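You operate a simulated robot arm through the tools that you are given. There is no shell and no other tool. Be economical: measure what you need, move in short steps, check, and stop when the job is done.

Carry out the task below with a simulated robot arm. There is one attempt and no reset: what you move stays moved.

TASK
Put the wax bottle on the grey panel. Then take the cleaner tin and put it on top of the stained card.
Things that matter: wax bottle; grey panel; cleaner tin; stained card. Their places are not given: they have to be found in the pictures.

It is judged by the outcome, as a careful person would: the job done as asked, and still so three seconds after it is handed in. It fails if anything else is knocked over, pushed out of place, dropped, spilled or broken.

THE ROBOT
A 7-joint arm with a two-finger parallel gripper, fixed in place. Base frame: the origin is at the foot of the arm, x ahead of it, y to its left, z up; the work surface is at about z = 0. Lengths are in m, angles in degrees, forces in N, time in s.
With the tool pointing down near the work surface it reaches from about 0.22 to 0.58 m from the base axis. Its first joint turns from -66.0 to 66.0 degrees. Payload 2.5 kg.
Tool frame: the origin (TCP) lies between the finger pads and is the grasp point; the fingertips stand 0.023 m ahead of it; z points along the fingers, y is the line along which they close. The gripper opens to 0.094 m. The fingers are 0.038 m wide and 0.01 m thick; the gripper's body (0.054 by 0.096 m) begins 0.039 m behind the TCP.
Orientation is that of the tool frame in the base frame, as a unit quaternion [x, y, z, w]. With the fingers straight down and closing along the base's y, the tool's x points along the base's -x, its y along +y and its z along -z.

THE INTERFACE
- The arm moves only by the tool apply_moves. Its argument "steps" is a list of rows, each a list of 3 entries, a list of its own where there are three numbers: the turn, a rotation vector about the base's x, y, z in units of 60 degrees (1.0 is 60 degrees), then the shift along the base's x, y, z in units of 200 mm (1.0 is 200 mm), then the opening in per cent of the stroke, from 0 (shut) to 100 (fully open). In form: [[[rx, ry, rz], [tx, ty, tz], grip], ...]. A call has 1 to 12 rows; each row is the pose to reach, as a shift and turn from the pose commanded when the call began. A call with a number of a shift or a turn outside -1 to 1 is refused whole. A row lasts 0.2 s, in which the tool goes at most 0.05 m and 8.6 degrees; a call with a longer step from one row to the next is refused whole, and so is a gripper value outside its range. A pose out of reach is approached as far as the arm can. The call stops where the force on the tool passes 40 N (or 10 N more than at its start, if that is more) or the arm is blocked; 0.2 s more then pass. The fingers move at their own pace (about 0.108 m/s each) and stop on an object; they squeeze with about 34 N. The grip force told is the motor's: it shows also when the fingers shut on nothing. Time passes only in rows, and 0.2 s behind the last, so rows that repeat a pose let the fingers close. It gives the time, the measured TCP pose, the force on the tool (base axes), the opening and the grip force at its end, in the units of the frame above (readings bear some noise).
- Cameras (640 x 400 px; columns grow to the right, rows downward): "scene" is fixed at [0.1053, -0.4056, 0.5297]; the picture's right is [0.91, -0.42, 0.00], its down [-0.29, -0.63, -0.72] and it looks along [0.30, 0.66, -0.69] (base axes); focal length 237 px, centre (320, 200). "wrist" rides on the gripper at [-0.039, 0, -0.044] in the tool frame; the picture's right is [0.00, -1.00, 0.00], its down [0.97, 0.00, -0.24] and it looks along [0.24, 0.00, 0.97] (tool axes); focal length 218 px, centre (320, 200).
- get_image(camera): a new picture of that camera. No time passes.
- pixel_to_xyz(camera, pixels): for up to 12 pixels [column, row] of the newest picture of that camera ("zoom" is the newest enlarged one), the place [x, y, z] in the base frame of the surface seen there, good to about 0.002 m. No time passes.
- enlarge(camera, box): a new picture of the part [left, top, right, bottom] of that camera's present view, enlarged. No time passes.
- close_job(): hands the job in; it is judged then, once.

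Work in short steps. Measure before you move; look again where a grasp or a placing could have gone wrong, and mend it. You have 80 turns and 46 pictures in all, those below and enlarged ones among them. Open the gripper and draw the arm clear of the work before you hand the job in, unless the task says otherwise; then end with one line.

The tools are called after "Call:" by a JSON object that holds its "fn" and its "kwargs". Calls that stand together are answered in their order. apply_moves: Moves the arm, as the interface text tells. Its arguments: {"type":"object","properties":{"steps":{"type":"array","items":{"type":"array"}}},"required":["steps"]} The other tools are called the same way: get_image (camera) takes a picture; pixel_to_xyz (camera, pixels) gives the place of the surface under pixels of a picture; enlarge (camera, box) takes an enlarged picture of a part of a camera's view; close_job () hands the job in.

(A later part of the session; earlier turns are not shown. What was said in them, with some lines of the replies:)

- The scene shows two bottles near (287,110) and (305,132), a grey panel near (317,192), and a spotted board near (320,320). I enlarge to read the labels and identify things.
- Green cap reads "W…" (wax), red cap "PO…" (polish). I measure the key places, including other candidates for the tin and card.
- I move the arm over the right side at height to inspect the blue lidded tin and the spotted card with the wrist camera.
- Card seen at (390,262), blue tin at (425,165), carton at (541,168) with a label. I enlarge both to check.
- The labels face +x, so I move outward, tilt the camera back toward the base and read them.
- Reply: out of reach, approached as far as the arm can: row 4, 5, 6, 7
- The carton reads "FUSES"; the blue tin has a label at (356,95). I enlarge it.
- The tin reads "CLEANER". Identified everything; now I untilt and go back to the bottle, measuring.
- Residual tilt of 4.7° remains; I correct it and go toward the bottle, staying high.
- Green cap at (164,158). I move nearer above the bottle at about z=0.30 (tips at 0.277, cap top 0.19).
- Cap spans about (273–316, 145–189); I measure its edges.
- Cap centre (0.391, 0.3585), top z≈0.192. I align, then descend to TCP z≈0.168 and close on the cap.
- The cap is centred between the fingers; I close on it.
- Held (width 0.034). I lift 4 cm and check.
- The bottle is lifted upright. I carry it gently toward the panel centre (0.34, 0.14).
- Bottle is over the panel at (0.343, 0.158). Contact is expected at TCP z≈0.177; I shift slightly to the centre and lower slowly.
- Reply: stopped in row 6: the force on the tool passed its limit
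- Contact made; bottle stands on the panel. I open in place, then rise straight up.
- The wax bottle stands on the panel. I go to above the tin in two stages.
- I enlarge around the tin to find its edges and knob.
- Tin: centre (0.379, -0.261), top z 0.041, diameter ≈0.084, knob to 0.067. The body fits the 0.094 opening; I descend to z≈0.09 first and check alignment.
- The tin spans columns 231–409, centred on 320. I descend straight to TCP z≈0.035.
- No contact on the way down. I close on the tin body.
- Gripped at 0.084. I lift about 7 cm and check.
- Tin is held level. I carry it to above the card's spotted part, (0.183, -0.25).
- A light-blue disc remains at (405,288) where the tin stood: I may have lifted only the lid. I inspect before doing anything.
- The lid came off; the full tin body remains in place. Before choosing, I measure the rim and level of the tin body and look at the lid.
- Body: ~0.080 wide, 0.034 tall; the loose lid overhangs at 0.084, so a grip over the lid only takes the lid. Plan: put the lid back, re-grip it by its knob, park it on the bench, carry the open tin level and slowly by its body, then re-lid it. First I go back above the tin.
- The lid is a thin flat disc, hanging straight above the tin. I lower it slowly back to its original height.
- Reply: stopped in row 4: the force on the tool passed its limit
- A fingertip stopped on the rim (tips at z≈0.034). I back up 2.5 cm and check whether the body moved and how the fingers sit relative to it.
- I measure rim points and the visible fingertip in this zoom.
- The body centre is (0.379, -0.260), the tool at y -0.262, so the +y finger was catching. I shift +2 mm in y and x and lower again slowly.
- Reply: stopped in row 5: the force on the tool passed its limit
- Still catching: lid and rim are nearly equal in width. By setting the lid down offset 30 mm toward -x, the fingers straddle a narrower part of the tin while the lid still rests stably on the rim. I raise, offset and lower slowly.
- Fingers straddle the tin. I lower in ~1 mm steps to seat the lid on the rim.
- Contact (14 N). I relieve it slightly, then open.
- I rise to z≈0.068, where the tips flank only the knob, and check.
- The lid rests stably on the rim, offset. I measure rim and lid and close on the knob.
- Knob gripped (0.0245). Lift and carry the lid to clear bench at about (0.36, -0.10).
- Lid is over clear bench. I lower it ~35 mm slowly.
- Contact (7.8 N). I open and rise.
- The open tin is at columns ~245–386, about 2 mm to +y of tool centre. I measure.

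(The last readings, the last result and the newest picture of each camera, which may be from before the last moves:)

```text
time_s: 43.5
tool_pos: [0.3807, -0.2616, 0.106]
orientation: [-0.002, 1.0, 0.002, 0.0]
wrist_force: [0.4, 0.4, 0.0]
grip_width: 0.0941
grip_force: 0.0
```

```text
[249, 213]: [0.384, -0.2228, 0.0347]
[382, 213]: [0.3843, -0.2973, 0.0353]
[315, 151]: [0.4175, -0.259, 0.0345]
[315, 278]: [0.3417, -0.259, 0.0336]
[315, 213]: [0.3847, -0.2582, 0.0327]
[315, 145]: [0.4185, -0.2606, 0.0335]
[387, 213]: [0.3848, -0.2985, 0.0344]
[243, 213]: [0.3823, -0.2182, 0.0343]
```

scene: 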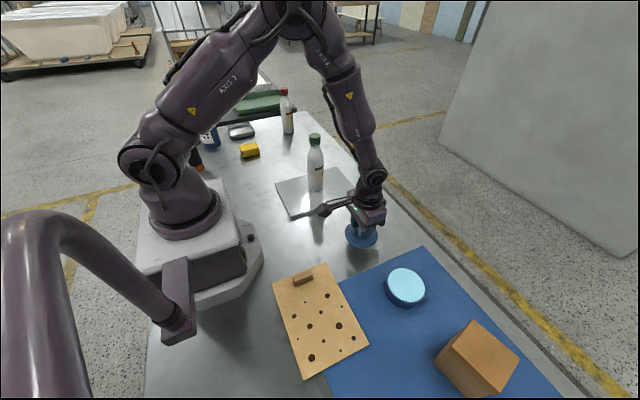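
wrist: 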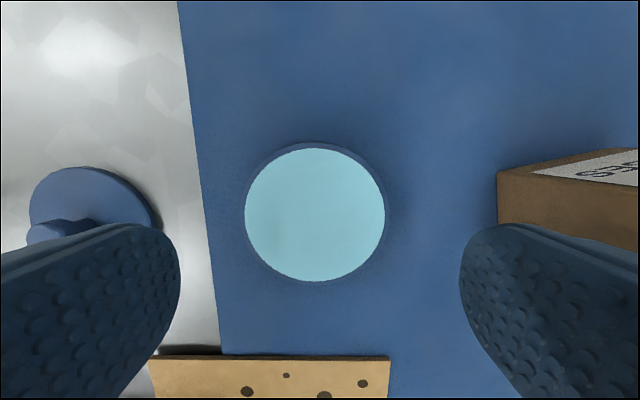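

Centre (0.380, -0.2595). I shift 2 mm and descend straight to TCP z≈0.033.

Call:
{"fn": "apply_moves", "kwargs": {"steps": [[[0, 0, 0], [0, 0.01, 0], 100], [[0, 0, 0], [0, 0.01, -0.1], 100], [[0, 0, 0], [0, 0.01, -0.2], 100], [[0, 0, 0], [0, 0.01, -0.28], 100], [[0, 0, 0], [0, 0.01, -0.33], 100], [[0, 0, 0], [0, 0.01, -0.365], 100], [[0, 0, 0], [0, 0.01, -0.365], 100]]}}

```text
time_s: 45.1
tool_pos: [0.3804, -0.2584, 0.0333]
orientation: [-0.002, 1.0, 0.002, -0.001]
wrist_force: [-0.1, -0.3, -1.4]
grip_width: 0.0939
grip_force: 0.0
```

I close gradually on the body.

Call:
{"fn": "apply_moves", "kwargs": {"steps": [[[0, 0, 0], [0, 0, 0], 97], [[0, 0, 0], [0, 0, 0], 94], [[0, 0, 0], [0, 0, 0], 91], [[0, 0, 0], [0, 0, 0], 89], [[0, 0, 0], [0, 0, 0], 85], [[0, 0, 0], [0, 0, 0], 60], [[0, 0, 0], [0, 0, 0], 60]]}}

```text
time_s: 46.7
tool_pos: [0.3799, -0.2597, 0.0315]
orientation: [-0.002, 1.0, 0.002, -0.001]
wrist_force: [-0.1, -3.5, -0.3]
grip_width: 0.0837
grip_force: 33.9
```

Gripped at 0.0837. I lift slowly and smoothly ~3.5 cm.

Call:
{"fn": "apply_moves", "kwargs": {"steps": [[[0, 0, 0], [0, 0, 0.004], 60], [[0, 0, 0], [0, 0, 0.012], 60], [[0, 0, 0], [0, 0, 0.024], 60], [[0, 0, 0], [0, 0, 0.044], 60], [[0, 0, 0], [0, 0, 0.068], 60], [[0, 0, 0], [0, 0, 0.096], 60], [[0, 0, 0], [0, 0, 0.124], 60], [[0, 0, 0], [0, 0, 0.148], 60], [[0, 0, 0], [0, 0, 0.164], 60], [[0, 0, 0], [0, 0, 0.172], 60], [[0, 0, 0], [0, 0, 0.175], 60], [[0, 0, 0], [0, 0, 0.175], 60]]}}

Call:
{"fn": "enlarge", "kwargs": {"camera": "scene", "box": [340, 200, 480, 320]}}

```text
time_s: 49.3
tool_pos: [0.3792, -0.2578, 0.0677]
orientation: [-0.002, 1.0, 0.002, -0.001]
wrist_force: [0.2, -0.4, -8.2]
grip_width: 0.0838
grip_force: 33.8
```

```text
3.33 times, centred on (410, 260) of scene
```

zoom: 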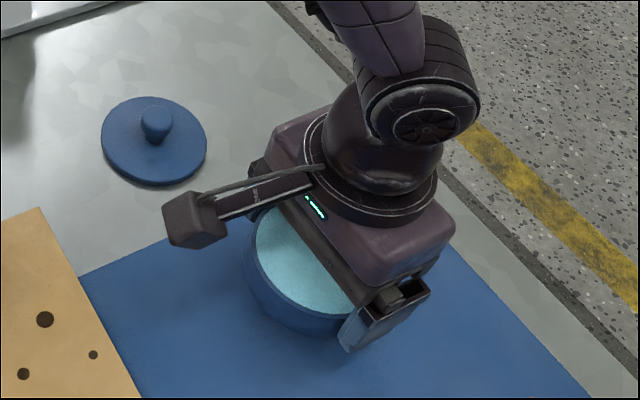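

The tin is lifted level (~0.8 kg, nothing spilled). I carry it slowly toward the card, in two smooth halves.

Call:
{"fn": "apply_moves", "kwargs": {"steps": [[[0, 0, 0], [-0.005, 0, 0], 60], [[0, 0, 0], [-0.02, 0, 0], 60], [[0, 0, 0], [-0.05, 0, 0], 60], [[0, 0, 0], [-0.09, 0.002, 0], 60], [[0, 0, 0], [-0.14, 0.005, 0], 60], [[0, 0, 0], [-0.2, 0.01, 0], 60], [[0, 0, 0], [-0.26, 0.015, 0], 60], [[0, 0, 0], [-0.32, 0.018, 0], 60], [[0, 0, 0], [-0.38, 0.02, 0], 60], [[0, 0, 0], [-0.43, 0.02, 0], 60], [[0, 0, 0], [-0.47, 0.02, 0], 60], [[0, 0, 0], [-0.49, 0.02, 0], 60]]}}

Call:
{"fn": "apply_moves", "kwargs": {"steps": [[[0, 0, 0], [-0.005, 0, 0], 60], [[0, 0, 0], [-0.02, 0, 0], 60], [[0, 0, 0], [-0.05, 0, 0], 60], [[0, 0, 0], [-0.09, 0.002, 0], 60], [[0, 0, 0], [-0.14, 0.005, 0], 60], [[0, 0, 0], [-0.2, 0.01, 0], 60], [[0, 0, 0], [-0.26, 0.015, 0], 60], [[0, 0, 0], [-0.32, 0.018, 0], 60], [[0, 0, 0], [-0.38, 0.02, 0], 60], [[0, 0, 0], [-0.43, 0.02, 0], 60], [[0, 0, 0], [-0.47, 0.02, 0], 60], [[0, 0, 0], [-0.49, 0.02, 0], 60]]}}

Call:
{"fn": "get_image", "kwargs": {"camera": "scene"}}

```text
time_s: 51.9
tool_pos: [0.2817, -0.254, 0.0674]
orientation: [-0.002, 1.0, 0.002, -0.001]
wrist_force: [0.6, -0.1, -8.9]
grip_width: 0.0837
grip_force: 34.2
```

```text
time_s: 54.5
tool_pos: [0.1835, -0.2512, 0.0684]
orientation: [-0.002, 1.0, 0.002, -0.002]
wrist_force: [-0.8, 0.2, -8.5]
grip_width: 0.0837
grip_force: 33.6
```

```text
9 pictures are left
```

scene: 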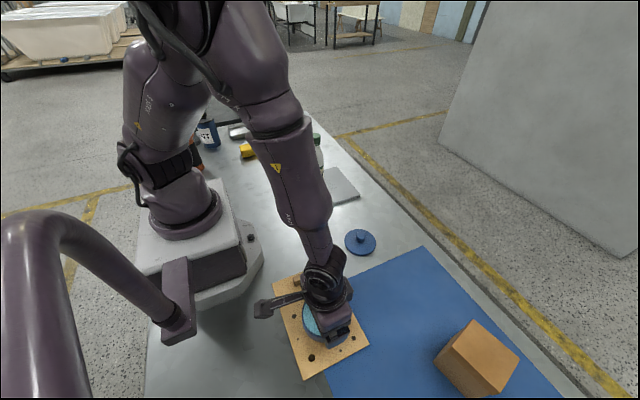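

Tin is over the spotted card. I lower 24 mm smoothly, then in fine steps.

Call:
{"fn": "apply_moves", "kwargs": {"steps": [[[0, 0, 0], [0, 0, -0.005], 60], [[0, 0, 0], [0, 0, -0.018], 60], [[0, 0, 0], [0, 0, -0.036], 60], [[0, 0, 0], [0, 0, -0.056], 60], [[0, 0, 0], [0, 0, -0.076], 60], [[0, 0, 0], [0, 0, -0.094], 60], [[0, 0, 0], [0, 0, -0.107], 60], [[0, 0, 0], [0, 0, -0.115], 60], [[0, 0, 0], [0, 0, -0.12], 60], [[0, 0, 0], [0, 0, -0.12], 60]]}}

Call:
{"fn": "apply_moves", "kwargs": {"steps": [[[0, 0, 0], [0, 0, -0.003], 60], [[0, 0, 0], [0, 0, -0.006], 60], [[0, 0, 0], [0, 0, -0.01], 60], [[0, 0, 0], [0, 0, -0.01], 60]]}}

```text
time_s: 56.7
tool_pos: [0.1841, -0.2501, 0.043]
orientation: [-0.002, 1.0, 0.002, -0.001]
wrist_force: [0.0, -0.6, -8.2]
grip_width: 0.0836
grip_force: 34.2
```

```text
time_s: 57.7
tool_pos: [0.1837, -0.2499, 0.0409]
orientation: [-0.002, 1.0, 0.001, -0.001]
wrist_force: [-0.4, -0.8, -8.2]
grip_width: 0.0835
grip_force: 33.6
```

No contact yet (−8.2 N); continue in 0.5 mm steps.

Call:
{"fn": "apply_moves", "kwargs": {"steps": [[[0, 0, 0], [0, 0, -0.003], 60], [[0, 0, 0], [0, 0, -0.006], 60], [[0, 0, 0], [0, 0, -0.006], 60]]}}

```text
time_s: 58.5
tool_pos: [0.1838, -0.2496, 0.0403]
orientation: [-0.001, 1.0, 0.001, 0.0]
wrist_force: [-0.7, 0.0, -7.5]
grip_width: 0.0838
grip_force: 34.2
```

Call:
{"fn": "apply_moves", "kwargs": {"steps": [[[0, 0, 0], [0, 0, -0.003], 60], [[0, 0, 0], [0, 0, -0.006], 60], [[0, 0, 0], [0, 0, -0.006], 60]]}}

```text
time_s: 59.3
tool_pos: [0.1836, -0.249, 0.0388]
orientation: [-0.002, 1.0, 0.002, 0.0]
wrist_force: [-1.1, 1.8, -0.9]
grip_width: 0.0838
grip_force: 34.5
```

The card now bears the weight (−0.9 N). I open gradually.

Call:
{"fn": "apply_moves", "kwargs": {"steps": [[[0, 0, 0], [0, 0, -0.001], 60], [[0, 0, 0], [0, 0, -0.001], 91], [[0, 0, 0], [0, 0, -0.001], 94], [[0, 0, 0], [0, 0, -0.001], 97], [[0, 0, 0], [0, 0, -0.001], 100], [[0, 0, 0], [0, 0, -0.001], 100], [[0, 0, 0], [0, 0, 0.03], 100], [[0, 0, 0], [0, 0, 0.1], 100], [[0, 0, 0], [0, 0, 0.25], 100], [[0, 0, 0], [0, 0, 0.4], 100], [[0, 0, 0], [0, 0, 0.4], 100]]}}

Call:
{"fn": "get_image", "kwargs": {"camera": "wrist"}}

```text
time_s: 61.7
tool_pos: [0.183, -0.2491, 0.1183]
orientation: [-0.002, 1.0, 0.001, -0.002]
wrist_force: [-0.9, 0.0, -0.1]
grip_width: 0.0942
grip_force: 0.1
```

```text
8 pictures are left
```

wrist: 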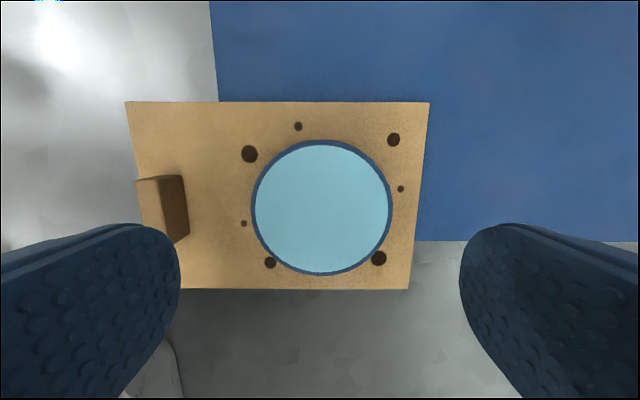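

The tin stands on the card, no spill. I measure its centre, and move over to the lid at (0.359, -0.10).

Call:
{"fn": "pixel_to_xyz", "kwargs": {"camera": "wrist", "pixels": [[252, 208], [391, 208], [321, 141], [321, 274], [255, 208], [388, 208], [321, 208]]}}

Call:
{"fn": "apply_moves", "kwargs": {"steps": [[[0, 0, 0], [0.15, 0.1, 0.1], 100], [[0, 0, 0], [0.3, 0.25, 0.15], 100], [[0, 0, 0], [0.45, 0.4, 0.15], 100], [[0, 0, 0], [0.6, 0.55, 0.15], 100], [[0, 0, 0], [0.75, 0.68, 0.15], 100], [[0, 0, 0], [0.88, 0.74, 0.05], 100], [[0, 0, 0], [0.88, 0.74, -0.1], 100], [[0, 0, 0], [0.88, 0.74, -0.1], 100]]}}

Call:
{"fn": "get_image", "kwargs": {"camera": "wrist"}}

```text
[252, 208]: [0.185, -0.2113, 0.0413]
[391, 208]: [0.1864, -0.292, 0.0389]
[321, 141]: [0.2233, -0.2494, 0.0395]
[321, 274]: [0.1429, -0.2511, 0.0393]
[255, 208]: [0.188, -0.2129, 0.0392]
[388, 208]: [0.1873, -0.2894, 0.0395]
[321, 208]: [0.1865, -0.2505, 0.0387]
```

```text
time_s: 63.5
tool_pos: [0.3614, -0.1021, 0.098]
orientation: [-0.002, 1.0, 0.002, 0.0]
wrist_force: [0.1, 0.4, -0.2]
grip_width: 0.094
grip_force: 0.0
```

```text
7 pictures are left
```

wrist: 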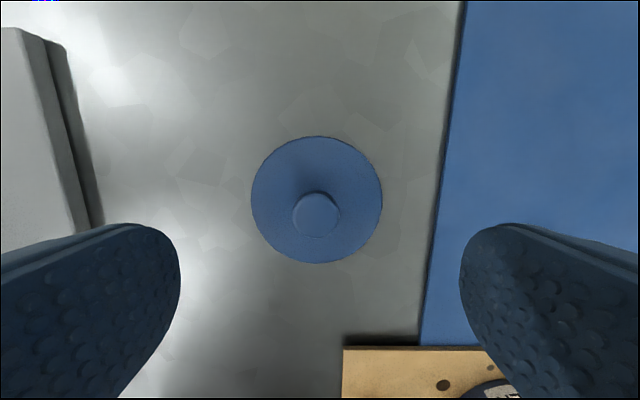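

Tin centre ≈(0.183, -0.251), rim z≈0.040. I measure the knob here.

Call:
{"fn": "pixel_to_xyz", "kwargs": {"camera": "wrist", "pixels": [[316, 214], [298, 214], [335, 214], [316, 200], [316, 232], [254, 200], [379, 200], [317, 138], [317, 261]]}}

```text
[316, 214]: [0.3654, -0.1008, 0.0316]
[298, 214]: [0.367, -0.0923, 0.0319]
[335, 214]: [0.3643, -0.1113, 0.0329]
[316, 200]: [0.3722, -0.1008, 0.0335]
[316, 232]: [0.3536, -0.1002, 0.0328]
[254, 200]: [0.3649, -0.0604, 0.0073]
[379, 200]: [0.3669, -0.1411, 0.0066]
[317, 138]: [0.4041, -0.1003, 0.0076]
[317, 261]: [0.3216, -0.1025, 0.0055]
```

Lid centre (0.363, -0.101). I descend to TCP z≈0.036 and close on the knob.

Call:
{"fn": "apply_moves", "kwargs": {"steps": [[[0, 0, 0], [0.008, 0.004, -0.1], 100], [[0, 0, 0], [0.008, 0.004, -0.2], 100], [[0, 0, 0], [0.008, 0.004, -0.27], 100], [[0, 0, 0], [0.008, 0.004, -0.305], 100], [[0, 0, 0], [0.008, 0.004, -0.305], 70], [[0, 0, 0], [0.008, 0.004, -0.305], 40], [[0, 0, 0], [0.008, 0.004, -0.305], 0], [[0, 0, 0], [0.008, 0.004, -0.305], 0], [[0, 0, 0], [0.008, 0.004, -0.305], 0]]}}

```text
time_s: 65.5
tool_pos: [0.3625, -0.1024, 0.0377]
orientation: [-0.002, 1.0, 0.002, 0.0]
wrist_force: [0.4, -0.2, -1.1]
grip_width: 0.0244
grip_force: 34.2
```

Knob gripped. I lift and carry the lid to above the tin.

Call:
{"fn": "apply_moves", "kwargs": {"steps": [[[0, 0, 0], [0, 0, 0.1], 0], [[0, 0, 0], [0, 0, 0.25], 0], [[0, 0, 0], [-0.05, -0.04, 0.4], 0], [[0, 0, 0], [-0.18, -0.15, 0.4], 0], [[0, 0, 0], [-0.33, -0.28, 0.4], 0], [[0, 0, 0], [-0.48, -0.41, 0.4], 0], [[0, 0, 0], [-0.63, -0.54, 0.4], 0], [[0, 0, 0], [-0.77, -0.65, 0.4], 0], [[0, 0, 0], [-0.86, -0.72, 0.4], 0], [[0, 0, 0], [-0.898, -0.743, 0.38], 0], [[0, 0, 0], [-0.898, -0.743, 0.35], 0], [[0, 0, 0], [-0.898, -0.743, 0.35], 0]]}}

Call:
{"fn": "enlarge", "kwargs": {"camera": "scene", "box": [260, 240, 400, 370]}}

```text
time_s: 68.1
tool_pos: [0.1818, -0.2504, 0.108]
orientation: [-0.002, 1.0, 0.002, -0.001]
wrist_force: [-0.1, 0.3, -0.8]
grip_width: 0.0244
grip_force: 34.1
```

```text
3.08 times, centred on (330, 305) of scene
```

zoom: 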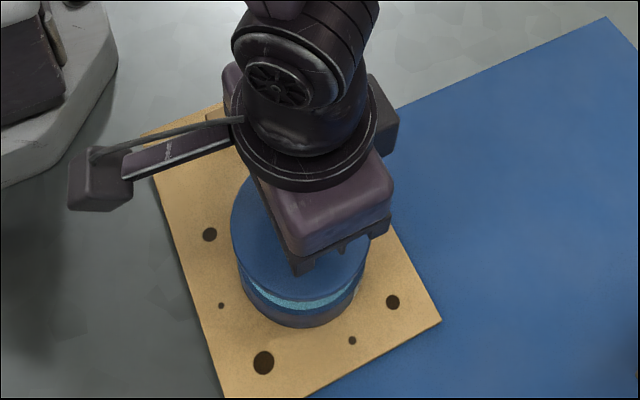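

Aligned. I lower to just above the rim and then gently into contact.

Call:
{"fn": "apply_moves", "kwargs": {"steps": [[[0, 0, 0], [0.004, -0.003, -0.04], 0], [[0, 0, 0], [0.004, -0.003, -0.08], 0], [[0, 0, 0], [0.004, -0.003, -0.11], 0], [[0, 0, 0], [0.004, -0.003, -0.125], 0], [[0, 0, 0], [0.004, -0.003, -0.135], 0], [[0, 0, 0], [0.004, -0.003, -0.141], 0], [[0, 0, 0], [0.004, -0.003, -0.145], 0], [[0, 0, 0], [0.004, -0.003, -0.145], 0]]}}

```text
time_s: 69.9
tool_pos: [0.1838, -0.2501, 0.0794]
orientation: [-0.002, 1.0, 0.002, -0.001]
wrist_force: [0.3, -0.9, 0.3]
grip_width: 0.0245
grip_force: 33.9
```

Call:
{"fn": "apply_moves", "kwargs": {"steps": [[[0, 0, 0], [0, 0, -0.004], 0], [[0, 0, 0], [0, 0, -0.007], 0], [[0, 0, 0], [0, 0, -0.007], 0]]}}

```text
time_s: 70.7
tool_pos: [0.1831, -0.2516, 0.0772]
orientation: [-0.003, 1.0, 0.002, -0.001]
wrist_force: [0.0, 0.1, -0.3]
grip_width: 0.0243
grip_force: 34.1
```

Call:
{"fn": "apply_moves", "kwargs": {"steps": [[[0, 0, 0], [0, 0, -0.004], 0], [[0, 0, 0], [0, 0, -0.007], 0], [[0, 0, 0], [0, 0, -0.007], 0]]}}

```text
time_s: 71.5
tool_pos: [0.1834, -0.2509, 0.0772]
orientation: [-0.002, 1.0, 0.003, -0.001]
wrist_force: [-3.8, 7.5, 20.6]
grip_width: 0.0246
grip_force: 33.9
```

Contact with the rim. I ease off 1 mm, open, and rise straight up.

Call:
{"fn": "apply_moves", "kwargs": {"steps": [[[0, 0, 0], [0, 0, 0.005], 0], [[0, 0, 0], [0, 0, 0.005], 0], [[0, 0, 0], [0, 0, 0.005], 50], [[0, 0, 0], [0, 0, 0.005], 90], [[0, 0, 0], [0, 0, 0.005], 100], [[0, 0, 0], [0, 0, 0.1], 100], [[0, 0, 0], [0, 0, 0.3], 100], [[0, 0, 0], [0, 0, 0.5], 100], [[0, 0, 0], [0, 0, 0.7], 100], [[0, 0, 0], [0, 0, 0.7], 100]]}}

Call:
{"fn": "get_image", "kwargs": {"camera": "wrist"}}

```text
time_s: 73.7
tool_pos: [0.1827, -0.2503, 0.2156]
orientation: [-0.001, 1.0, 0.003, -0.001]
wrist_force: [0.5, 0.1, -0.3]
grip_width: 0.0946
grip_force: 0.1
```

```text
5 pictures are left
```

wrist: 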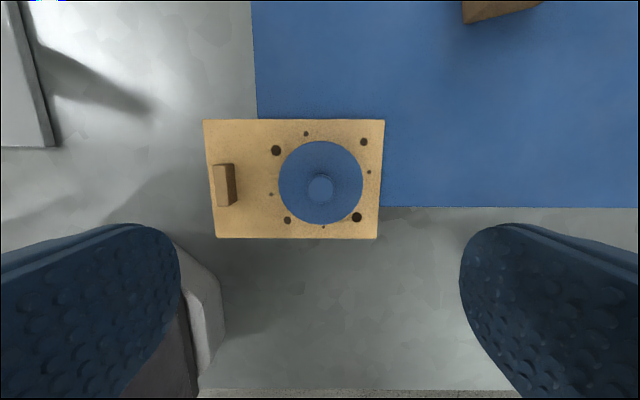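

The lid is seated on the tin on the card. I draw the arm up and away and take a final look.

Call:
{"fn": "apply_moves", "kwargs": {"steps": [[[0, 0, 0], [0.1, 0.1, 0.15], 100], [[0, 0, 0], [0.25, 0.2, 0.3], 100], [[0, 0, 0], [0.4, 0.3, 0.4], 100], [[0, 0, 0], [0.55, 0.4, 0.5], 100], [[0, 0, 0], [0.7, 0.55, 0.5], 100], [[0, 0, 0], [0.8, 0.75, 0.5], 100], [[0, 0, 0], [0.8, 0.75, 0.5], 100]]}}

Call:
{"fn": "get_image", "kwargs": {"camera": "scene"}}

Call:
{"fn": "enlarge", "kwargs": {"camera": "scene", "box": [260, 230, 400, 390]}}

```text
time_s: 75.3
tool_pos: [0.3422, -0.0992, 0.3158]
orientation: [-0.002, 1.0, 0.002, -0.001]
wrist_force: [0.9, 0.1, -0.4]
grip_width: 0.094
grip_force: 0.0
```

```text
4 pictures are left
```

scene: 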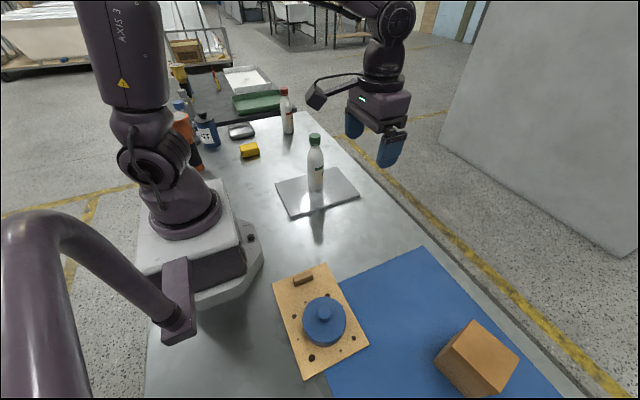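

```text
2.50 times, centred on (330, 310) of scene
```

zoom: 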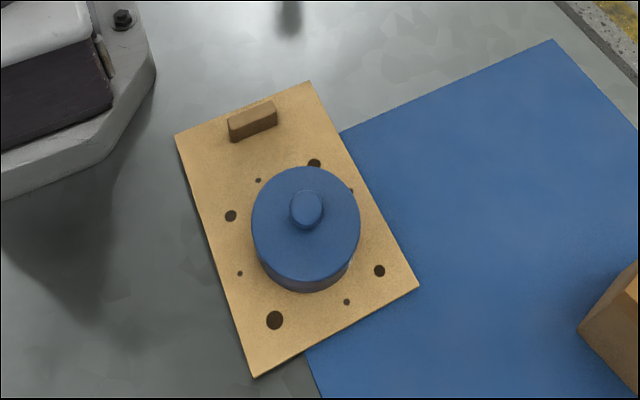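

The final pictures show the bottle upright on the panel, the lidded tin on the card, and the rest undisturbed. I hand the job in.

Call:
{"fn": "close_job", "kwargs": {}}

```text
The job is handed in.
```

The wax bottle stands on the grey panel and the cleaner tin, with its lid back on, stands on the stained card; the tin's loose lid came off at the first grip, so I moved the open tin level without any visible spill and then put the lid back.
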